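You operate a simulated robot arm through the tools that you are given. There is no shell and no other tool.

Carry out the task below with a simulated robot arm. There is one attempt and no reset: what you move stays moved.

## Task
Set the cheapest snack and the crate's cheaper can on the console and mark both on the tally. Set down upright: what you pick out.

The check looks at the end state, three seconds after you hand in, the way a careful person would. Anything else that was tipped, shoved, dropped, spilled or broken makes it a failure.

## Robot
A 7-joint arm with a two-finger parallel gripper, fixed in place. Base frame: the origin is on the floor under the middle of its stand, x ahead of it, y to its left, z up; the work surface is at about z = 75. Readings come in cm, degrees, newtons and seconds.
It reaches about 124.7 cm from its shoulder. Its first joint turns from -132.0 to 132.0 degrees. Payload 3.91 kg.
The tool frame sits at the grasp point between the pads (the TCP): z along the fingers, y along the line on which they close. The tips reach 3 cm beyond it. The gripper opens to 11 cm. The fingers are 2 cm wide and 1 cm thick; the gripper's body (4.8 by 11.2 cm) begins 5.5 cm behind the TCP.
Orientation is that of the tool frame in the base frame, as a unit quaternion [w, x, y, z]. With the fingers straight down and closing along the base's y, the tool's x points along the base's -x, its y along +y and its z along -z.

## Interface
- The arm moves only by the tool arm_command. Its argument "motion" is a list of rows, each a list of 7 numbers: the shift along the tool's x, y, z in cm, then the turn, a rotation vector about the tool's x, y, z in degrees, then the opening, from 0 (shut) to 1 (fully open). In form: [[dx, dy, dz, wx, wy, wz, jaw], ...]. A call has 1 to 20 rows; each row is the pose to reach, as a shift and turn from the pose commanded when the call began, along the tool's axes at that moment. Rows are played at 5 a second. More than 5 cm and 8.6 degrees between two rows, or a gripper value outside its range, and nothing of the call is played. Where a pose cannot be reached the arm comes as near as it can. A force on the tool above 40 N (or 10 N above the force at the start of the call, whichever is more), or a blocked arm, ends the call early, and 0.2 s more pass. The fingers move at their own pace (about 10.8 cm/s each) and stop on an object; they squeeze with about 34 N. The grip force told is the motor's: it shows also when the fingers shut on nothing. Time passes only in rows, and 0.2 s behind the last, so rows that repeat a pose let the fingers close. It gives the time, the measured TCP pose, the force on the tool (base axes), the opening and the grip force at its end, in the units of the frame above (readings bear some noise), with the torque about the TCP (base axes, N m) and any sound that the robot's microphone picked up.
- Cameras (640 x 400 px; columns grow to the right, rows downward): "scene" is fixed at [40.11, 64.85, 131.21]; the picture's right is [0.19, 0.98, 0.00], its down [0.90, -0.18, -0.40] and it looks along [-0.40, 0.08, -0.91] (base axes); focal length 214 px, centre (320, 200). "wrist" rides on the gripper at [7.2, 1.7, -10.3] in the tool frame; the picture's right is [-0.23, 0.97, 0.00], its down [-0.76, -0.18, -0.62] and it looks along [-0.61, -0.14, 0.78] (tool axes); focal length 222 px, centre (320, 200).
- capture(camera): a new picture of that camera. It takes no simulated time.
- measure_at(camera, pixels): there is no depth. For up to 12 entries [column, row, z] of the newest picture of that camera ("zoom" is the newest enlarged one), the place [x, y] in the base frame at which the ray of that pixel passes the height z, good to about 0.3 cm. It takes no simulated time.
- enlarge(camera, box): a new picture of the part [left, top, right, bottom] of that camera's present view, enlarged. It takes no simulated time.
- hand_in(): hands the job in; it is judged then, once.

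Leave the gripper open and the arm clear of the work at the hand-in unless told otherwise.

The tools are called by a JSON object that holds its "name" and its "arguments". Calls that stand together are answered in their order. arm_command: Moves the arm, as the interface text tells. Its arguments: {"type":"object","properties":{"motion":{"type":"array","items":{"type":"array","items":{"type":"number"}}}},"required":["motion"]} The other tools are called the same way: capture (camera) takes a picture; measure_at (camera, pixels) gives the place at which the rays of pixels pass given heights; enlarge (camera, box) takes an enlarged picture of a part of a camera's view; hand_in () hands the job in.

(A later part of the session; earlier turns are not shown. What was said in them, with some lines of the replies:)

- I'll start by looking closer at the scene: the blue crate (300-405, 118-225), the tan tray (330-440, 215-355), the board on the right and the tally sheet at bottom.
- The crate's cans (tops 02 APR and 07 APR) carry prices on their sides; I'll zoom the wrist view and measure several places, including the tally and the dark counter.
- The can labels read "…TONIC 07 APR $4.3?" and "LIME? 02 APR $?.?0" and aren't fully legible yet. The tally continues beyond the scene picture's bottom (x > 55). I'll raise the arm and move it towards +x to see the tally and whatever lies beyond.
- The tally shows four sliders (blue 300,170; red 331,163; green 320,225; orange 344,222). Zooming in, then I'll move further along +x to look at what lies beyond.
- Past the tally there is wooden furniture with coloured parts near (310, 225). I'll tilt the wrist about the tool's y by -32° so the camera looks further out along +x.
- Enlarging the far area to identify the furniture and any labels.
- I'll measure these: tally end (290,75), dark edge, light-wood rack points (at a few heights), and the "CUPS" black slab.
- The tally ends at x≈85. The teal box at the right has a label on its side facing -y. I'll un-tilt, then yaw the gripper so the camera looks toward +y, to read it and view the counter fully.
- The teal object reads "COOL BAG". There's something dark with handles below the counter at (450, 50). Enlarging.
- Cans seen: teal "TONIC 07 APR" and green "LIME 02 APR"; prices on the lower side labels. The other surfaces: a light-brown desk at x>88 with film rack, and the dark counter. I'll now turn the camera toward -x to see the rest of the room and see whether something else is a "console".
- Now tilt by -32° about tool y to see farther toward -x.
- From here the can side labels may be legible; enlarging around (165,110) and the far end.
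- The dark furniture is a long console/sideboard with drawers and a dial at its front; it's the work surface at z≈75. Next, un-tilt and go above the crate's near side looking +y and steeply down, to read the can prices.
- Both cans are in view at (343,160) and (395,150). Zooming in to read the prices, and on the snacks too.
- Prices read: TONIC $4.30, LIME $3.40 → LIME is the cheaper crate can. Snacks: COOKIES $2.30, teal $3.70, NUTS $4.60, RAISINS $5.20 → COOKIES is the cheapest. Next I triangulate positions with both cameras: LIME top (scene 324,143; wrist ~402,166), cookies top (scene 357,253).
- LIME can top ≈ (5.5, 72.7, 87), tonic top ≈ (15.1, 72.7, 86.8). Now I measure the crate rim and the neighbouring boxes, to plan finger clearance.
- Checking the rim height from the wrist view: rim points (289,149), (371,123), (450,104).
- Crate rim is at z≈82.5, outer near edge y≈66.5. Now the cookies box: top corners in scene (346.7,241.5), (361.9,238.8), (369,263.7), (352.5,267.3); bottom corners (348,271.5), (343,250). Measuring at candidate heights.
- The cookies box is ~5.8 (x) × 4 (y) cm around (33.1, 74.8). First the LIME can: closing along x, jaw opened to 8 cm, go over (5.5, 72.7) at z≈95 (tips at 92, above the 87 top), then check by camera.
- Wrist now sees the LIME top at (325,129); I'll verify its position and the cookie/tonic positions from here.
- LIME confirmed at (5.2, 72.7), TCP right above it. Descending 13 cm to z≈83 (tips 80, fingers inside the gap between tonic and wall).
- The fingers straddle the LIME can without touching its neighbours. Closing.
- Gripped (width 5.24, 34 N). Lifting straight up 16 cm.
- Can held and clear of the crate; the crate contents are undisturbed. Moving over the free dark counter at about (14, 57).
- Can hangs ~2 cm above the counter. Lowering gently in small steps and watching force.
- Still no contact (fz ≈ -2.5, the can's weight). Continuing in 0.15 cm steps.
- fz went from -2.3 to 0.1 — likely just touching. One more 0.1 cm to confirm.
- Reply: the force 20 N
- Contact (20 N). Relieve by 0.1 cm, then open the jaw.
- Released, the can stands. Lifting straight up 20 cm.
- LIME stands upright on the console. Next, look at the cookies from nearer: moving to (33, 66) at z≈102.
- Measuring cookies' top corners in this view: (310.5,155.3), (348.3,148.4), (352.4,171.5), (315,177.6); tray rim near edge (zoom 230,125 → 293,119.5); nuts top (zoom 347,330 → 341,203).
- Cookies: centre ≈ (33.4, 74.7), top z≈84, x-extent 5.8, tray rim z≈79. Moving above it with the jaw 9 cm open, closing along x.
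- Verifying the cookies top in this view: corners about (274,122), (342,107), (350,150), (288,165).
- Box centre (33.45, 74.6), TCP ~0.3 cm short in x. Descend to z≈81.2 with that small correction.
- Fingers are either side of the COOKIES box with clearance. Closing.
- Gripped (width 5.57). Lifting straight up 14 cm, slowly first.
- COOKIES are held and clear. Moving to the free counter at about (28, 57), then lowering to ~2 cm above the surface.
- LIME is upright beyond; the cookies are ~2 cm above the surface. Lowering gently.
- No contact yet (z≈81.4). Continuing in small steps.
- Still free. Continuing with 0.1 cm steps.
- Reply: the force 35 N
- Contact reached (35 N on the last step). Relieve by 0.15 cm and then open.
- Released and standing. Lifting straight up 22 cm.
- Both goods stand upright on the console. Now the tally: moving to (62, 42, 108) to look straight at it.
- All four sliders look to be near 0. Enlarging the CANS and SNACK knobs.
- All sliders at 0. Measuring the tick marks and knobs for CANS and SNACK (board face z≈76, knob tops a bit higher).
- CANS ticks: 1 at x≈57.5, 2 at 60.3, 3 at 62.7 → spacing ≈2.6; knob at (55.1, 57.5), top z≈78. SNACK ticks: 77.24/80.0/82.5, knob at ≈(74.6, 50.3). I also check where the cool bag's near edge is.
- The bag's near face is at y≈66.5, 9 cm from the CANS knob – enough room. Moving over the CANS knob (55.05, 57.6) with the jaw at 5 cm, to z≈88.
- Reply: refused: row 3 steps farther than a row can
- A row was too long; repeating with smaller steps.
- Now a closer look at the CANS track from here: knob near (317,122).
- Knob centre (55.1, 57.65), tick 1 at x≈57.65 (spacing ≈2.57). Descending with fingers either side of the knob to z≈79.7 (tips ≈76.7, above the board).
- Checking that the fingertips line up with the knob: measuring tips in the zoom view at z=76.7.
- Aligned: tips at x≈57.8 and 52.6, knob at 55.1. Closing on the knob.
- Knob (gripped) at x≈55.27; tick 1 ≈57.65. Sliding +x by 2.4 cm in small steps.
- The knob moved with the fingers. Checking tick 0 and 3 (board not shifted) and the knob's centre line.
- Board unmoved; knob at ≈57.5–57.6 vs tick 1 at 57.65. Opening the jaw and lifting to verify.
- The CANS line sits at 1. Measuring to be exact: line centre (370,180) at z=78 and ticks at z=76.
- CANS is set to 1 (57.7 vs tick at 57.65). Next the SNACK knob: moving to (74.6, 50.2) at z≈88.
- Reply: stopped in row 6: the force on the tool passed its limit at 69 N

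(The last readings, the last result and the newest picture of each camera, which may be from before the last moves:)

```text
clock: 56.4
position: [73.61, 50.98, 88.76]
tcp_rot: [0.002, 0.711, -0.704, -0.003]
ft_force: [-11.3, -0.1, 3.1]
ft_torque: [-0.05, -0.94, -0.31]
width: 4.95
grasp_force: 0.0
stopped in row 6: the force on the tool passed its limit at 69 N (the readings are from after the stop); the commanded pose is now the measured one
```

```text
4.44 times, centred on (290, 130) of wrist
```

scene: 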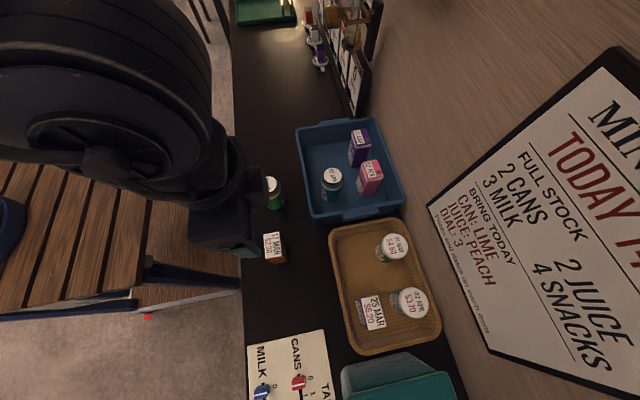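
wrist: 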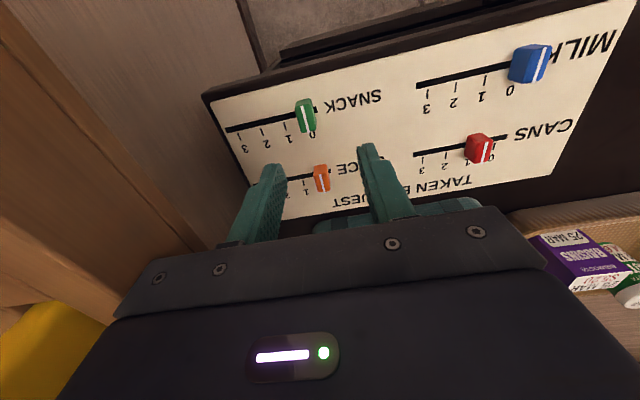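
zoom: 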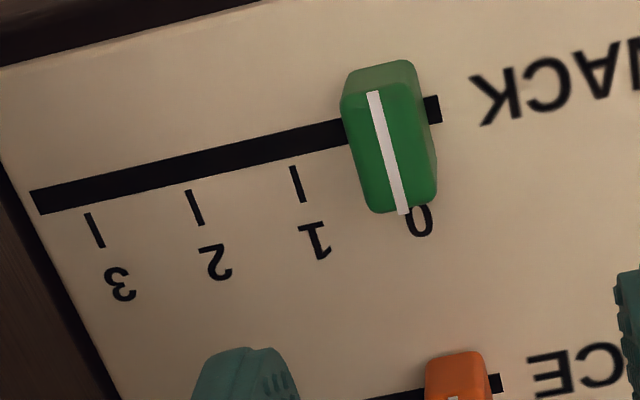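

A collision: the gripper body met something at +x (force -x, 69 N) — probably the tall wooden rack beside the tally. Backing off toward -x at once and looking.

{"name": "arm_command", "arguments": {"motion": [[0, 1, 0, 0, 0, 0, 0.45], [0, 3, 0, 0, 0, 0, 0.45], [0, 5, 0, 0, 0, 0, 0.45], [0, 5, -4, 0, 0, 0, 0.45], [0, 5, -8, 0, 0, 0, 0.45], [0, 5, -12, 0, 0, 0, 0.45]]}}

{"name": "capture", "arguments": {"camera": "wrist"}}

{"name": "capture", "arguments": {"camera": "scene"}}

```text
clock: 57.8
position: [68.89, 50.96, 100.9]
tcp_rot: [0.003, 0.709, -0.705, -0.002]
ft_force: [-0.2, 0.2, -0.9]
ft_torque: [-0.02, 0.03, 0.01]
width: 4.93
grasp_force: 0.0
```

```text
taken
```

wrist: 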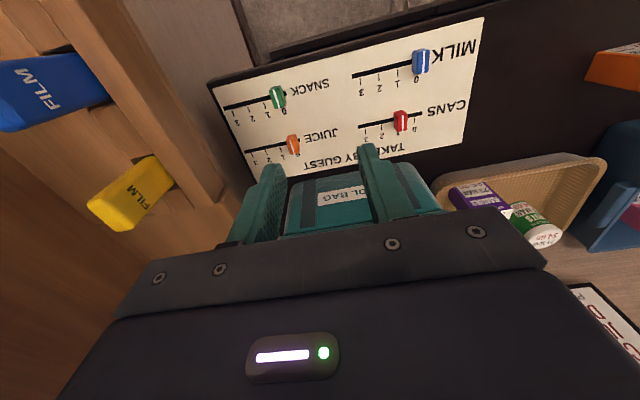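

```text
taken
```

scene: 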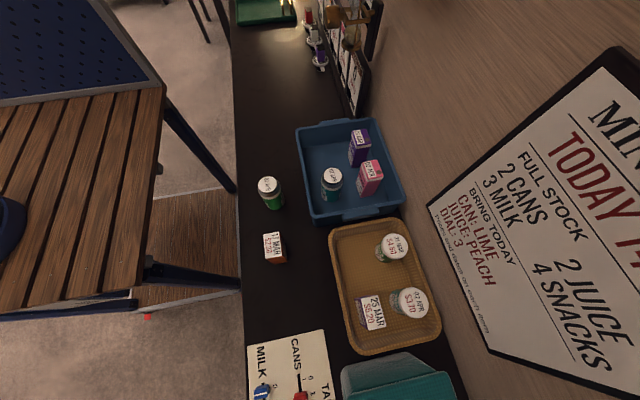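

CANS shows 1; nothing else appears moved. To understand the rack (FILM boxes) position, I measure its features here and will triangulate from a second pose.

{"name": "enlarge", "arguments": {"camera": "wrist", "box": [0, 0, 260, 260]}}

{"name": "measure_at", "arguments": {"camera": "wrist", "pixels": [[113, 98, 75], [113, 98, 85], [113, 98, 95], [160, 158, 75], [160, 158, 85], [160, 158, 95], [222, 205, 75], [222, 205, 85], [222, 205, 95], [125, 232, 95], [125, 232, 100], [10, 125, 100]]}}

```text
1.54 times, centred on (130, 130) of wrist
```

zoom: 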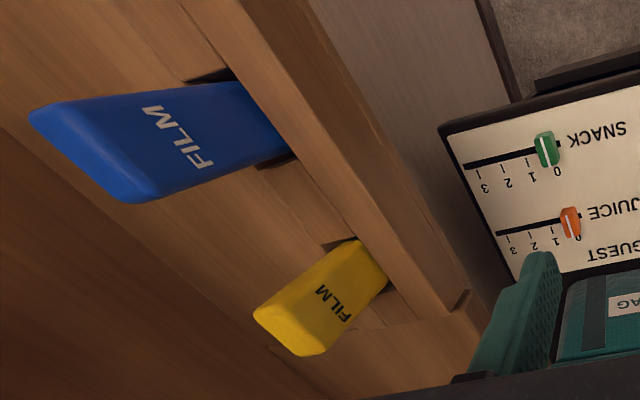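

```text
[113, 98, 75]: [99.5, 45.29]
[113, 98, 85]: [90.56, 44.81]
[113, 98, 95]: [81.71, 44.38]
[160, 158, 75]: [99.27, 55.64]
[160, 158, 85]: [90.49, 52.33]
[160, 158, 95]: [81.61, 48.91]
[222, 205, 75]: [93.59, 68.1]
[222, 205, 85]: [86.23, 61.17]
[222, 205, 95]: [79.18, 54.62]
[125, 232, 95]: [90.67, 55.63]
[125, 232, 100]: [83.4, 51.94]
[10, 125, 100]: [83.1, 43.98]
```

The contact was about (79.3, 48.5, 95.5) by force/torque: the wide gripper body (11.2 cm along x in this yaw) met the rack's front lip. For the SNACK knob I'll use the other yaw (closing along y, so the body is narrow in x) and lean the gripper back (-x) so it stays clear. First rotate back +90° at a safe spot.

{"name": "arm_command", "arguments": {"motion": [[0, 3, -1, 0, 0, 0, 0.45], [0, 6, -2, 0, 0, 0, 0.45], [0, 8, -4, 0, 0, 8, 0.45], [0, 8, -4, 0, 0, 16, 0.45], [0, 8, -4, 0, 0, 24, 0.45], [0, 8, -4, 0, 0, 32, 0.45], [0, 8, -4, 0, 0, 40, 0.45], [0, 8, -4, 0, 0, 48, 0.45], [0, 8, -4, 0, 0, 56, 0.45], [0, 8, -4, 0, 0, 64, 0.45], [0, 8, -4, 0, 0, 72, 0.45], [0, 8, -4, 0, 0, 80, 0.45], [0, 8, -4, 0, 0, 88, 0.45], [0, 8, -4, 0, 0, 90.3, 0.45], [0, 8, -4, 0, 0, 90.3, 0.45]]}}

{"name": "capture", "arguments": {"camera": "wrist"}}

```text
clock: 61.0
position: [60.71, 50.75, 104.81]
tcp_rot: [-0.003, 0.0, 1.0, 0.0]
ft_force: [0.2, 0.4, -0.1]
ft_torque: [-0.01, -0.01, 0.01]
width: 4.97
grasp_force: 0.1
```

```text
taken
```

wrist: 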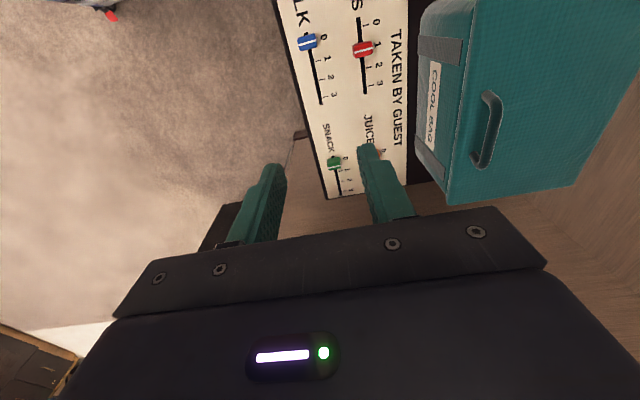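

Now leaning back by -25° about tool y and looking toward the rack.

{"name": "arm_command", "arguments": {"motion": [[0, 0, 0, 0, -8, 0, 0.45], [0, 0, 0, 0, -16, 0, 0.45], [0, 0, 0, 0, -25, 0, 0.45], [0, 0, 0, 0, -25, 0, 0.45]]}}

{"name": "capture", "arguments": {"camera": "wrist"}}

```text
refused: row 3 steps farther than a row can; nothing moved
```

```text
taken
```

wrist: 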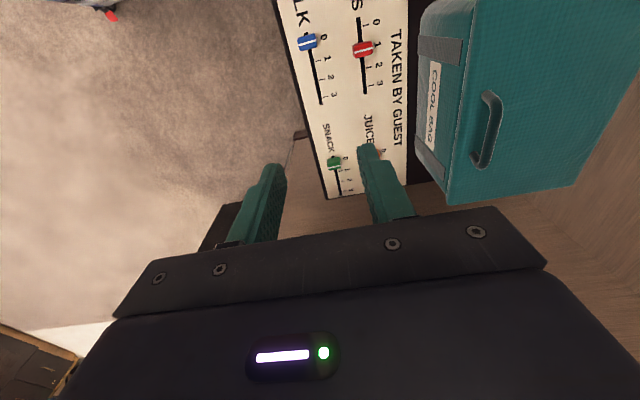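

Step of 9° was too much; redoing it in finer steps.

{"name": "arm_command", "arguments": {"motion": [[0, 0, 0, 0, -8, 0, 0.45], [0, 0, 0, 0, -16, 0, 0.45], [0, 0, 0, 0, -24, 0, 0.45], [0, 0, 0, 0, -25, 0, 0.45]]}}

{"name": "capture", "arguments": {"camera": "wrist"}}

{"name": "enlarge", "arguments": {"camera": "wrist", "box": [180, 0, 440, 240]}}

```text
clock: 62.0
position: [60.71, 50.72, 104.82]
tcp_rot: [0.214, -0.001, 0.977, 0.0]
ft_force: [0.6, -0.3, 0.0]
ft_torque: [-0.01, 0.02, -0.01]
width: 4.94
grasp_force: 0.1
```

```text
taken
```

wrist: 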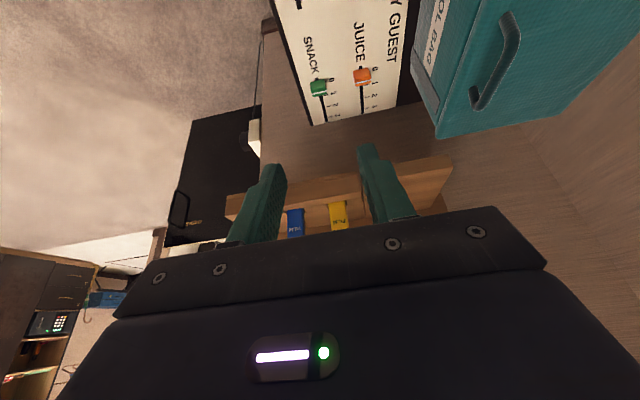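

```text
1.67 times, centred on (310, 120) of wrist
```

zoom: 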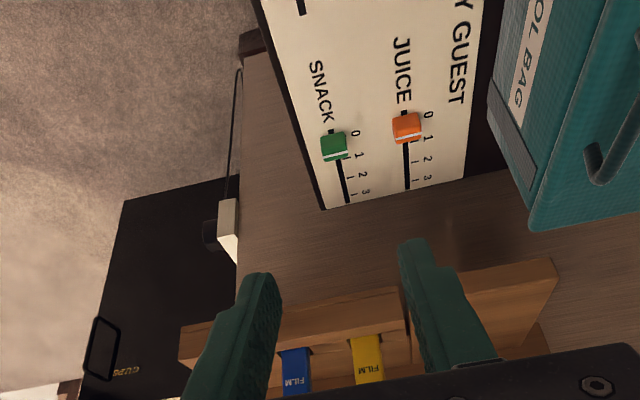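

Measuring the rack's front lower edge (zoom 330,298) and upper edge (zoom 330,322) and the tally end.

{"name": "measure_at", "arguments": {"camera": "zoom", "pixels": [[330, 298, 75], [330, 298, 85], [330, 298, 90], [330, 298, 95], [330, 330, 85], [330, 330, 90], [330, 330, 95], [330, 330, 100], [322, 210, 76], [335, 148, 78], [190, 345, 90], [190, 345, 95]]}}

```text
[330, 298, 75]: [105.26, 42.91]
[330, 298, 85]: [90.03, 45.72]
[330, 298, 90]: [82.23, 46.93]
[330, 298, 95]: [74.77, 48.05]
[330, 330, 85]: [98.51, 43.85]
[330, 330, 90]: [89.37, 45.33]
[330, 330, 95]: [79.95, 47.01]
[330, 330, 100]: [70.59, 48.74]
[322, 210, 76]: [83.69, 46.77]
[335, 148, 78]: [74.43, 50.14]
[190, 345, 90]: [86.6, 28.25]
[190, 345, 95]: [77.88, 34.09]
```

The rack's lip is around x≈80+, z≈90–95; leaning back keeps the gripper at x<79. SNACK knob at (74.45, 50.15). Moving to a pre-grasp above it: TCP ≈ (73.7, 50.2, 88), still leaning back.

{"name": "arm_command", "arguments": {"motion": [[-1, -0.1, 4, 0, 0, 0, 0.45], [-2, -0.2, 8, 0, 0, 0, 0.45], [-3, -0.3, 12, 0, 0, 0, 0.45], [-3.9, -0.4, 16, 0, 0, 0, 0.45], [-4.8, -0.5, 20.7, 0, 0, 0, 0.45], [-4.8, -0.5, 20.7, 0, 0, 0, 0.45]]}}

{"name": "capture", "arguments": {"camera": "wrist"}}

{"name": "enlarge", "arguments": {"camera": "wrist", "box": [200, 60, 440, 220]}}

```text
clock: 63.4
position: [73.88, 50.41, 87.87]
tcp_rot: [0.214, -0.001, 0.977, -0.001]
ft_force: [0.1, -0.4, -0.3]
ft_torque: [0.0, 0.01, 0.01]
width: 4.96
grasp_force: 0.1
```

```text
taken
```

wrist: 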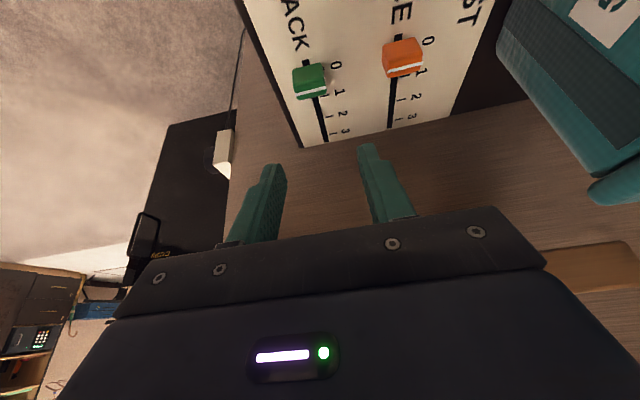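

```text
2.50 times, centred on (320, 140) of wrist
```

zoom: 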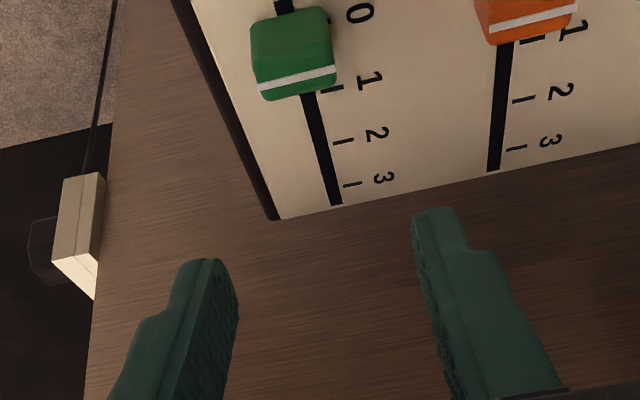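

Measuring SNACK ticks in this zoom: 1 (333,89), 2 (344,141), 3 (353,184) and knob line (297,78).

{"name": "measure_at", "arguments": {"camera": "zoom", "pixels": [[333, 89, 76], [344, 141, 76], [353, 184, 76], [297, 78, 78], [297, 78, 77.8], [252, 50, 78], [335, 38, 78], [195, 265, 85], [430, 212, 85]]}}

```text
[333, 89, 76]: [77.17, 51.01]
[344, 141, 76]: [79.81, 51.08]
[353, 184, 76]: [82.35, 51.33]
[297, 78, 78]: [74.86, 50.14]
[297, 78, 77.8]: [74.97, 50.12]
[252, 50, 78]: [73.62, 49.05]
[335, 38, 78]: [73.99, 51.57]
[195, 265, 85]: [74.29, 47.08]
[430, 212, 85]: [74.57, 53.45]
```

Tick 1 at x≈77.2, tick 0 ≈74.6, knob y≈50.2; jaw centred at y≈50.3. Descending vertically 8.0 cm (in tilted tool axes: dx +3.34, dz +7.26).

{"name": "arm_command", "arguments": {"motion": [[1.67, -0.1, 3.63, 0, 0, 0, 0.45], [2.72, -0.1, 5.9, 0, 0, 0, 0.45], [3.13, -0.1, 6.8, 0, 0, 0, 0.45], [3.34, -0.1, 7.26, 0, 0, 0, 0.45], [3.34, -0.1, 7.26, 0, 0, 0, 0.45]]}}

{"name": "capture", "arguments": {"camera": "wrist"}}

{"name": "enlarge", "arguments": {"camera": "wrist", "box": [200, 80, 440, 240]}}

```text
clock: 64.6
position: [73.86, 50.2, 79.93]
tcp_rot: [0.213, -0.002, 0.977, 0.0]
ft_force: [-0.3, -0.4, -0.1]
ft_torque: [0.02, 0.01, 0.01]
width: 4.94
grasp_force: 0.0
```

```text
taken
```

wrist: 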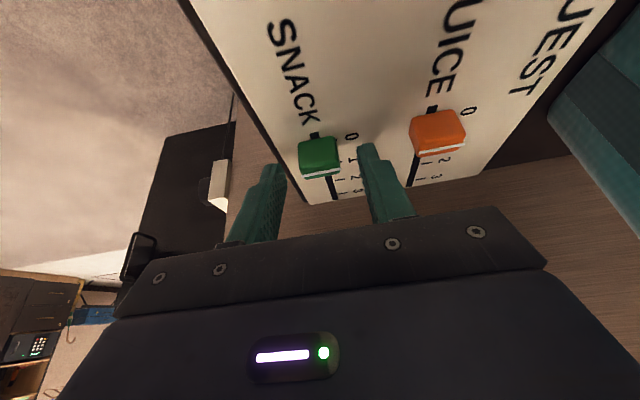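

```text
2.50 times, centred on (320, 160) of wrist
```

zoom: 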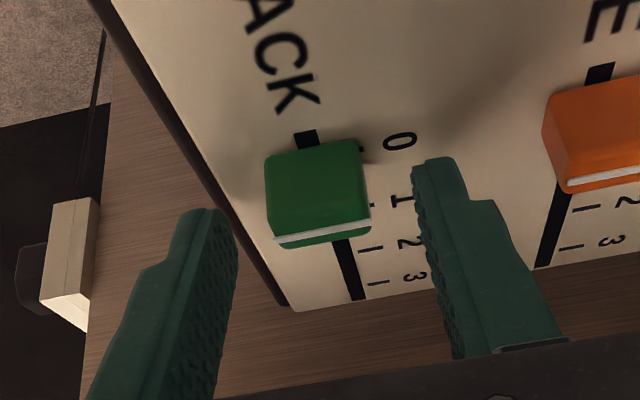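

The knob lies between the fingertips. Closing on it.

{"name": "arm_command", "arguments": {"motion": [[0, 0, 0, 0, 0, 0, 0.35], [0, 0, 0, 0, 0, 0, 0.25], [0, 0, 0, 0, 0, 0, 0.15], [0, 0, 0, 0, 0, 0, 0.15]]}}

{"name": "enlarge", "arguments": {"camera": "wrist", "box": [200, 80, 440, 240]}}

```text
clock: 65.6
position: [73.81, 50.2, 80.12]
tcp_rot: [0.213, -0.002, 0.977, 0.001]
ft_force: [1.0, 3.6, -1.1]
ft_torque: [0.12, -0.06, -0.06]
width: 2.57
grasp_force: 44.4
```

```text
2.50 times, centred on (320, 160) of wrist
```

zoom: 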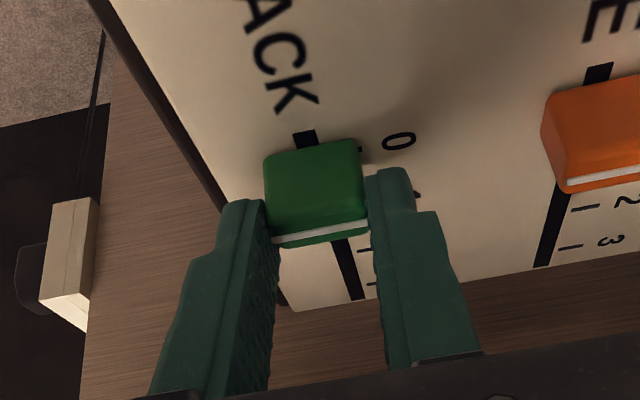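

Gripped (2.57 cm). Sliding +2.6 cm along base x (tool dx -2.36, dz +1.09).

{"name": "arm_command", "arguments": {"motion": [[-0.45, 0, 0.21, 0, 0, 0, 0.15], [-0.91, 0, 0.42, 0, 0, 0, 0.15], [-1.36, 0, 0.63, 0, 0, 0, 0.15], [-1.82, 0, 0.84, 0, 0, 0, 0.15], [-2.36, 0, 1.09, 0, 0, 0, 0.15], [-2.36, 0, 1.09, 0, 0, 0, 0.15]]}}

{"name": "capture", "arguments": {"camera": "wrist"}}

{"name": "enlarge", "arguments": {"camera": "wrist", "box": [200, 80, 440, 240]}}

```text
clock: 67.0
position: [76.33, 50.19, 79.93]
tcp_rot: [0.215, -0.002, 0.977, 0.001]
ft_force: [-0.3, 12.6, 2.3]
ft_torque: [0.2, 0.52, -0.02]
width: 2.55
grasp_force: 44.6
```

```text
taken
```

wrist: 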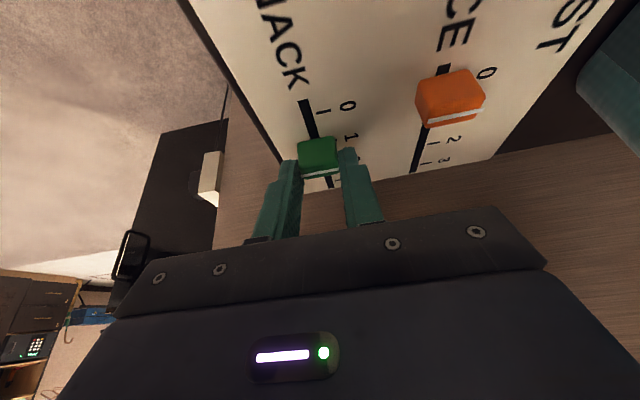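

```text
2.50 times, centred on (320, 160) of wrist
```

zoom: 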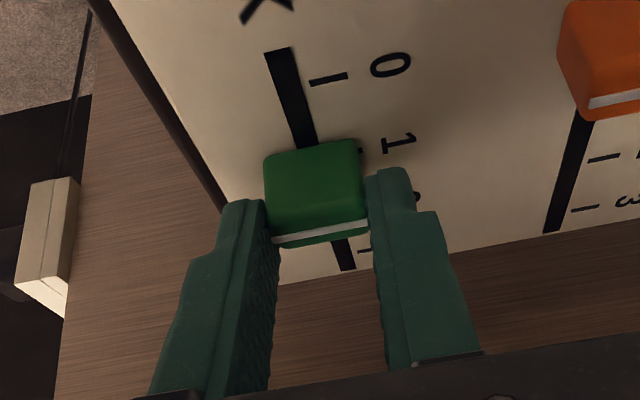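

The knob moved along with the fingers to about tick 1. Opening and retreating along the tool axis to verify.

{"name": "arm_command", "arguments": {"motion": [[0, 0, 0, 0, 0, 0, 0.3], [0, 0, 0, 0, 0, 0, 0.45], [0, 0, 0, 0, 0, 0, 0.45], [0, 0, -3, 0, 0, 0, 0.45], [0, 0, -7, 0, 0, 0, 0.45], [0, 0, -11, 0, 0, 0, 0.45], [0, 0, -11, 0, 0, 0, 0.45]]}}

{"name": "capture", "arguments": {"camera": "wrist"}}

{"name": "enlarge", "arguments": {"camera": "wrist", "box": [250, 40, 450, 170]}}

```text
clock: 68.6
position: [71.78, 49.98, 89.95]
tcp_rot: [0.213, -0.001, 0.977, 0.0]
ft_force: [0.0, -0.6, 0.3]
ft_torque: [0.02, 0.01, 0.0]
width: 4.96
grasp_force: 0.1
```

```text
taken
```

wrist: 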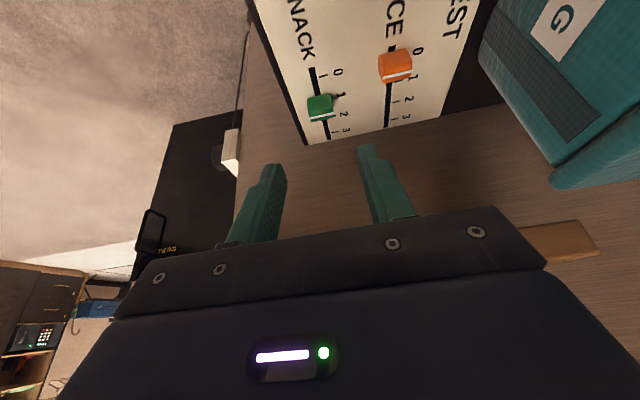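

```text
3.08 times, centred on (350, 105) of wrist
```

zoom: 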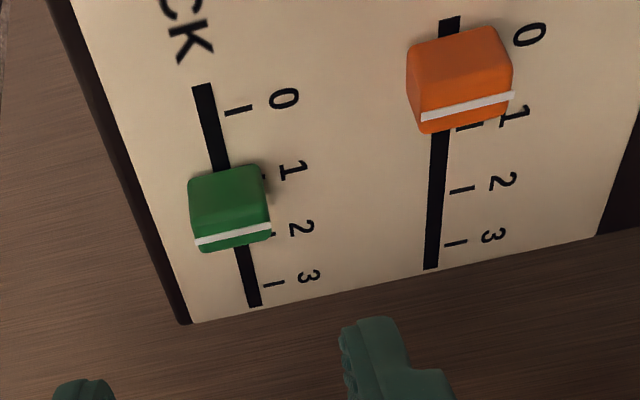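

Measuring: line centre (234,237) at z=78; ticks 0 (240,110), 3 (273,284) at z=76.

{"name": "measure_at", "arguments": {"camera": "zoom", "pixels": [[234, 237, 78], [234, 237, 77.8], [240, 110, 76], [273, 284, 76], [468, 105, 78], [466, 190, 76], [456, 243, 76], [469, 127, 76]]}}

```text
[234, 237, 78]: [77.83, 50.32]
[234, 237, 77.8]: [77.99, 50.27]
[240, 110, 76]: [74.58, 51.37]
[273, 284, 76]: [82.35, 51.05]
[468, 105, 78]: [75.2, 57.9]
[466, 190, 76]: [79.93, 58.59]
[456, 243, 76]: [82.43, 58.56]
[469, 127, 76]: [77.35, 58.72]
```

By comparison with the unmoved JUICE knob the SNACK knob has shifted ≈2.6 cm. I'll verify with a more overhead view: retreat up, un-tilt, and yaw to look +y from about x=72.

{"name": "arm_command", "arguments": {"motion": [[0.4, -0.8, -4.2, 0, 0, 0, 0.6], [0.7, -1.6, -8.4, 0, 0, 0, 0.6], [1, -2.4, -12.6, 0, 0, 0, 0.6], [1.3, -3.2, -16.8, 0, 0, 0, 0.6], [1.56, -4, -20.5, 0, 0, 0, 0.6], [1.56, -4, -20.5, 0, 8, 0, 0.6], [1.56, -4, -20.5, 0, 16, 0, 0.6], [1.56, -4, -20.5, 0, 24, 0, 0.6], [1.56, -4, -20.5, 0, 24.7, 0, 0.6]]}}

{"name": "capture", "arguments": {"camera": "wrist"}}

{"name": "enlarge", "arguments": {"camera": "wrist", "box": [270, 40, 440, 210]}}

```text
clock: 70.6
position: [61.78, 46.18, 108.01]
tcp_rot: [-0.002, -0.001, 1.0, 0.0]
ft_force: [1.2, 0.0, -0.3]
ft_torque: [0.0, -0.03, 0.02]
width: 6.6
grasp_force: 0.1
```

```text
taken
```

wrist: 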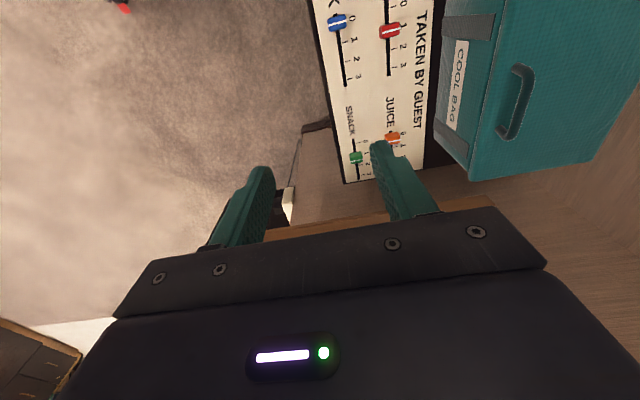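

```text
2.35 times, centred on (355, 125) of wrist
```

zoom: 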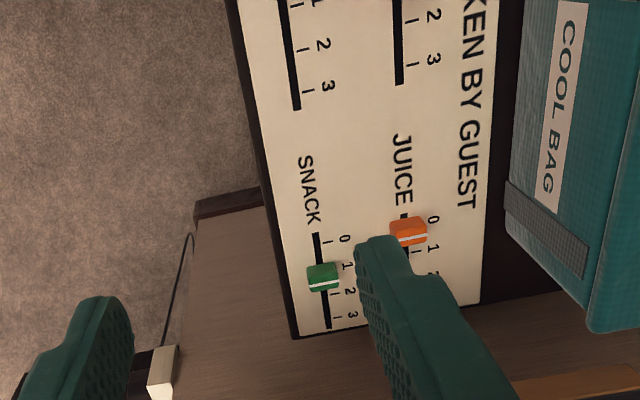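

Yawing to look +y from around x=70 for a straight-down reading of the x positions.

{"name": "arm_command", "arguments": {"motion": [[-0.5, -1, -1, 0, 0, -8, 0.6], [-1, -2, -2, 0, 0, -16, 0.6], [-1.5, -3, -3, 0, 0, -24, 0.6], [-2, -4, -3, 0, 0, -32, 0.6], [-3, -5, -3, 0, 0, -40, 0.6], [-4, -6, -3, 0, 0, -48, 0.6], [-5, -6, -3, 0, 0, -56, 0.6], [-6, -6, -3, 0, 0, -64, 0.6], [-7, -6, -3, 0, 0, -72, 0.6], [-8, -6, -3, 0, 0, -80, 0.6], [-9, -6, -3, 0, 0, -88, 0.6], [-10, -6, -3, 0, 0, -90, 0.6], [-10, -6, -3, 0, 0, -90, 0.6]]}}

{"name": "capture", "arguments": {"camera": "wrist"}}

{"name": "enlarge", "arguments": {"camera": "wrist", "box": [230, 80, 350, 160]}}

```text
clock: 73.4
position: [71.88, 40.31, 110.89]
tcp_rot: [0.001, 0.708, -0.706, -0.001]
ft_force: [0.1, 0.5, -0.1]
ft_torque: [-0.02, -0.02, -0.01]
width: 6.57
grasp_force: 0.1
```

```text
taken
```

wrist: 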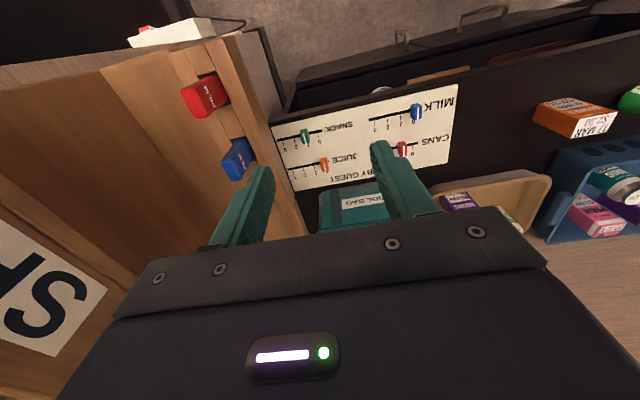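

```text
5.00 times, centred on (290, 120) of wrist
```

zoom: 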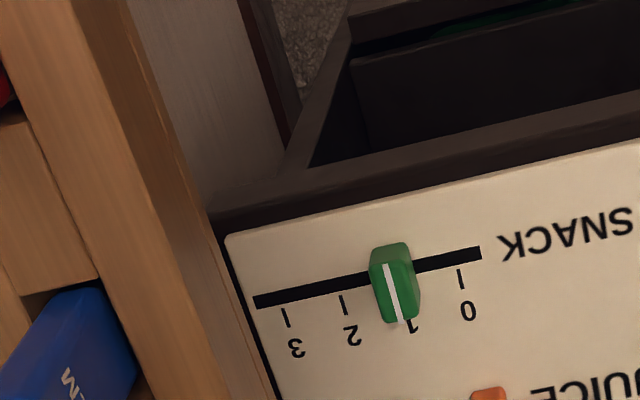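

Measuring here: line centre (394,293) at z=78, ticks 0 (462,280), 2 (343,304), 3 (286,318).

{"name": "measure_at", "arguments": {"camera": "zoom", "pixels": [[394, 293, 78], [462, 280, 76], [343, 304, 76], [286, 318, 76], [386, 265, 78], [402, 322, 78]]}}

{"name": "enlarge", "arguments": {"camera": "wrist", "box": [285, 125, 325, 150]}}

```text
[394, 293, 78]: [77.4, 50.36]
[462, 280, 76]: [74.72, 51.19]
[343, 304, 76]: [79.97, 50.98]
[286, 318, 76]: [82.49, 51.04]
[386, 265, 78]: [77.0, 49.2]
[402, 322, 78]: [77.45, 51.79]
```

```text
16.00 times, centred on (305, 138) of wrist
```

zoom: 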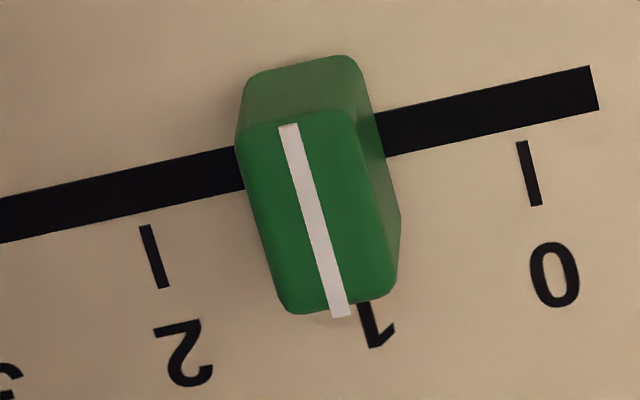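

SNACK line at ≈77.3 vs tick 1 at 77.35 — set. Before finishing, I'll look at the lettered wood board (at 40,290) beyond the rack, to be sure no other thing is labelled a console: move back to x≈58 and yaw to look +x.

{"name": "arm_command", "arguments": {"motion": [[0, 3, -1, 0, 0, 0, 0.6], [0, 6, -2, 0, 0, 8, 0.6], [0, 9, -3, 0, 0, 16, 0.6], [0, 12, -4, 0, 0, 24, 0.6], [0, 14, -4, 0, 0, 32, 0.6], [0, 14, -4, 0, 0, 40, 0.6], [0, 14, -4, 0, 0, 48, 0.6], [0, 14, -4, 0, 0, 56, 0.6], [0, 14, -4, 0, 0, 64, 0.6], [0, 14, -4, 0, 0, 72, 0.6], [0, 14, -4, 0, 0, 80, 0.6], [0, 14, -4, 0, 0, 88, 0.6], [0, 14, -4, 0, 0, 90, 0.6]]}}

{"name": "arm_command", "arguments": {"motion": [[0, 0, 0, 0, -8, 0, 1], [0, 0, 0, 0, -16, 0, 1], [0, 0, 0, 0, -24, 0, 1], [0, 0, 0, 0, -32, 0, 1], [0, 0, 0, 0, -40, 0, 1], [0, 0, 0, 0, -48, 0, 1], [0, 0, 0, 0, -48, 0, 1]]}}

{"name": "capture", "arguments": {"camera": "wrist"}}

{"name": "capture", "arguments": {"camera": "scene"}}

```text
clock: 76.2
position: [57.87, 40.05, 114.98]
tcp_rot: [-0.001, -0.001, 1.0, 0.0]
ft_force: [0.5, 0.2, 0.2]
ft_torque: [0.0, 0.03, -0.01]
width: 6.58
grasp_force: 0.0
```

```text
clock: 77.8
position: [57.84, 40.21, 114.88]
tcp_rot: [0.407, -0.002, 0.914, 0.002]
ft_force: [-0.4, 1.1, 0.3]
ft_torque: [-0.01, 0.0, -0.03]
width: 10.98
grasp_force: 0.1
```

```text
taken
```

wrist: 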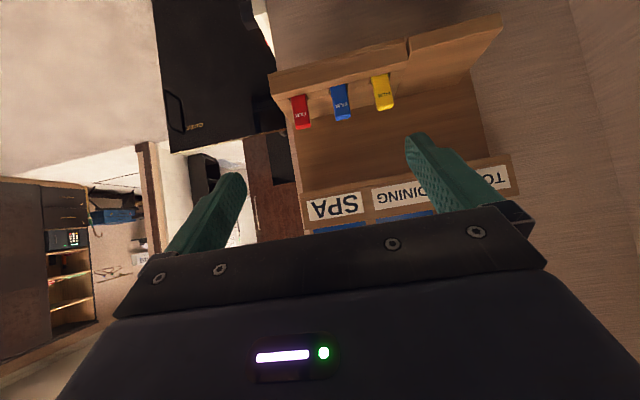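

```text
taken
```

scene: 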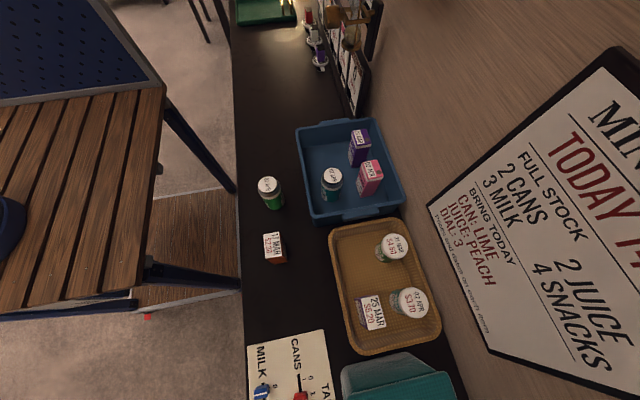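

The board reads "SPA / DINING / TOURS" — a brochure shelf, with all three FILM boxes still standing in their slots. So the dark furniture is the console. Straightening the gripper up (open, clear) and checking the final state.

{"name": "arm_command", "arguments": {"motion": [[0, 0, 0, 0, 8, 0, 1], [0, 0, 0, 0, 16, 0, 1], [0, 0, 0, 0, 24, 0, 1], [0, 0, 0, 0, 32, 0, 1], [0, 0, 0, 0, 40, 0, 1], [0, 0, 0, 0, 48, 0, 1], [0, 0, 0, 0, 48, 0, 1]]}}

{"name": "capture", "arguments": {"camera": "wrist"}}

{"name": "enlarge", "arguments": {"camera": "wrist", "box": [290, 0, 450, 200]}}

{"name": "enlarge", "arguments": {"camera": "scene", "box": [230, 160, 330, 280]}}

{"name": "enlarge", "arguments": {"camera": "scene", "box": [230, 330, 350, 400]}}

```text
clock: 79.4
position: [57.91, 40.17, 115.14]
tcp_rot: [-0.002, -0.001, 1.0, 0.001]
ft_force: [0.5, -0.4, 1.4]
ft_torque: [-0.01, 0.0, 0.0]
width: 10.99
grasp_force: 0.0
```

```text
taken
```

wrist: 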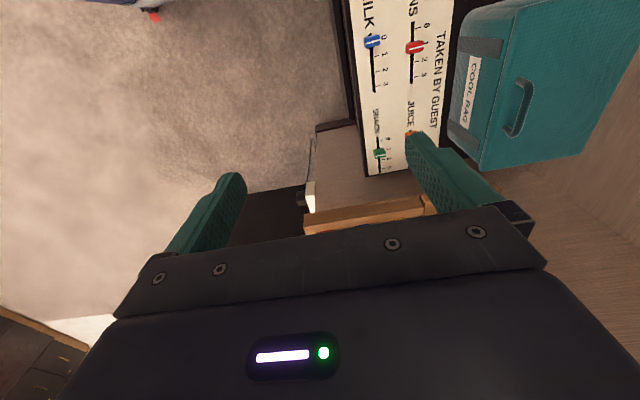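

```text
2.00 times, centred on (370, 100) of wrist
```

zoom: 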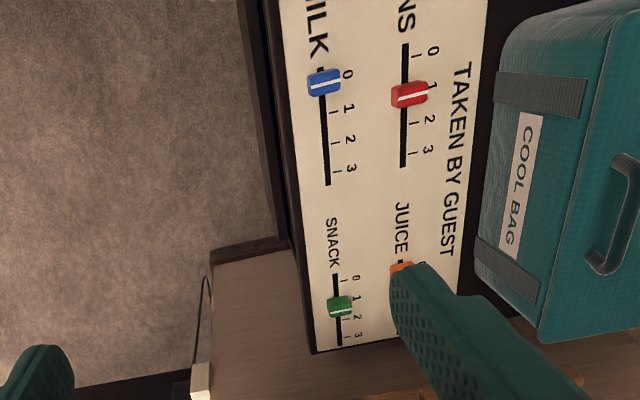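

```text
3.33 times, centred on (280, 220) of scene
```

zoom: 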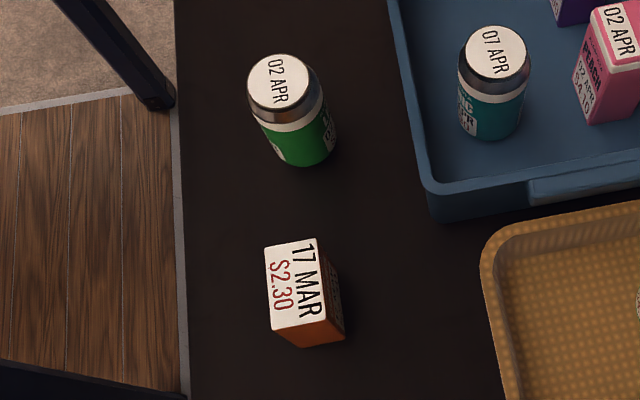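

```text
5.33 times, centred on (290, 365) of scene
```

zoom: 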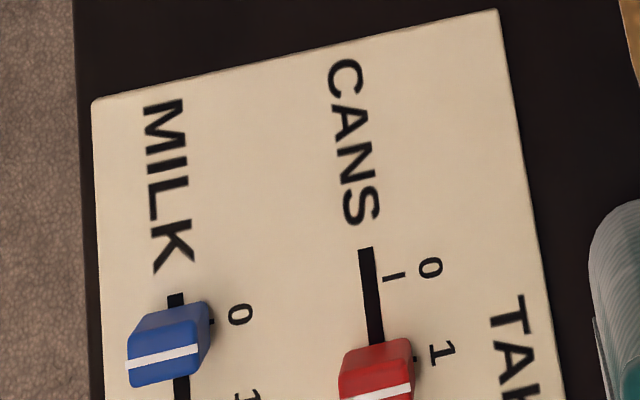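

Final state: LIME can and COOKIES box both stand upright on the dark console. The tally shows CANS 1, SNACK 1, MILK 0 and JUICE 0. Crate, tray, bag and rack look undisturbed, and the gripper is open and clear. Handing in.

{"name": "hand_in", "arguments": {}}

```text
The job is handed in.
```

The cheapest snack, the COOKIES at $2.30, and the crate's cheaper can, the LIME at $3.40, are both standing upright on the console. The tally now reads CANS 1 and SNACK 1, with MILK and JUICE still at 0. The job is handed in, with the gripper open and the arm clear.

- **Bump during the job:** while moving over to the SNACK slider, the gripper hit the front edge of the brochure shelf next to the tally (69 N, and the arm stopped). I backed off and finished the slider at a different angle. The three FILM boxes in the shelf were still standing, and nothing I could see had moved.
- **What I took as "the console":** nothing in view was labelled as one. I used the long dark counter that holds the crate, tray and tally.
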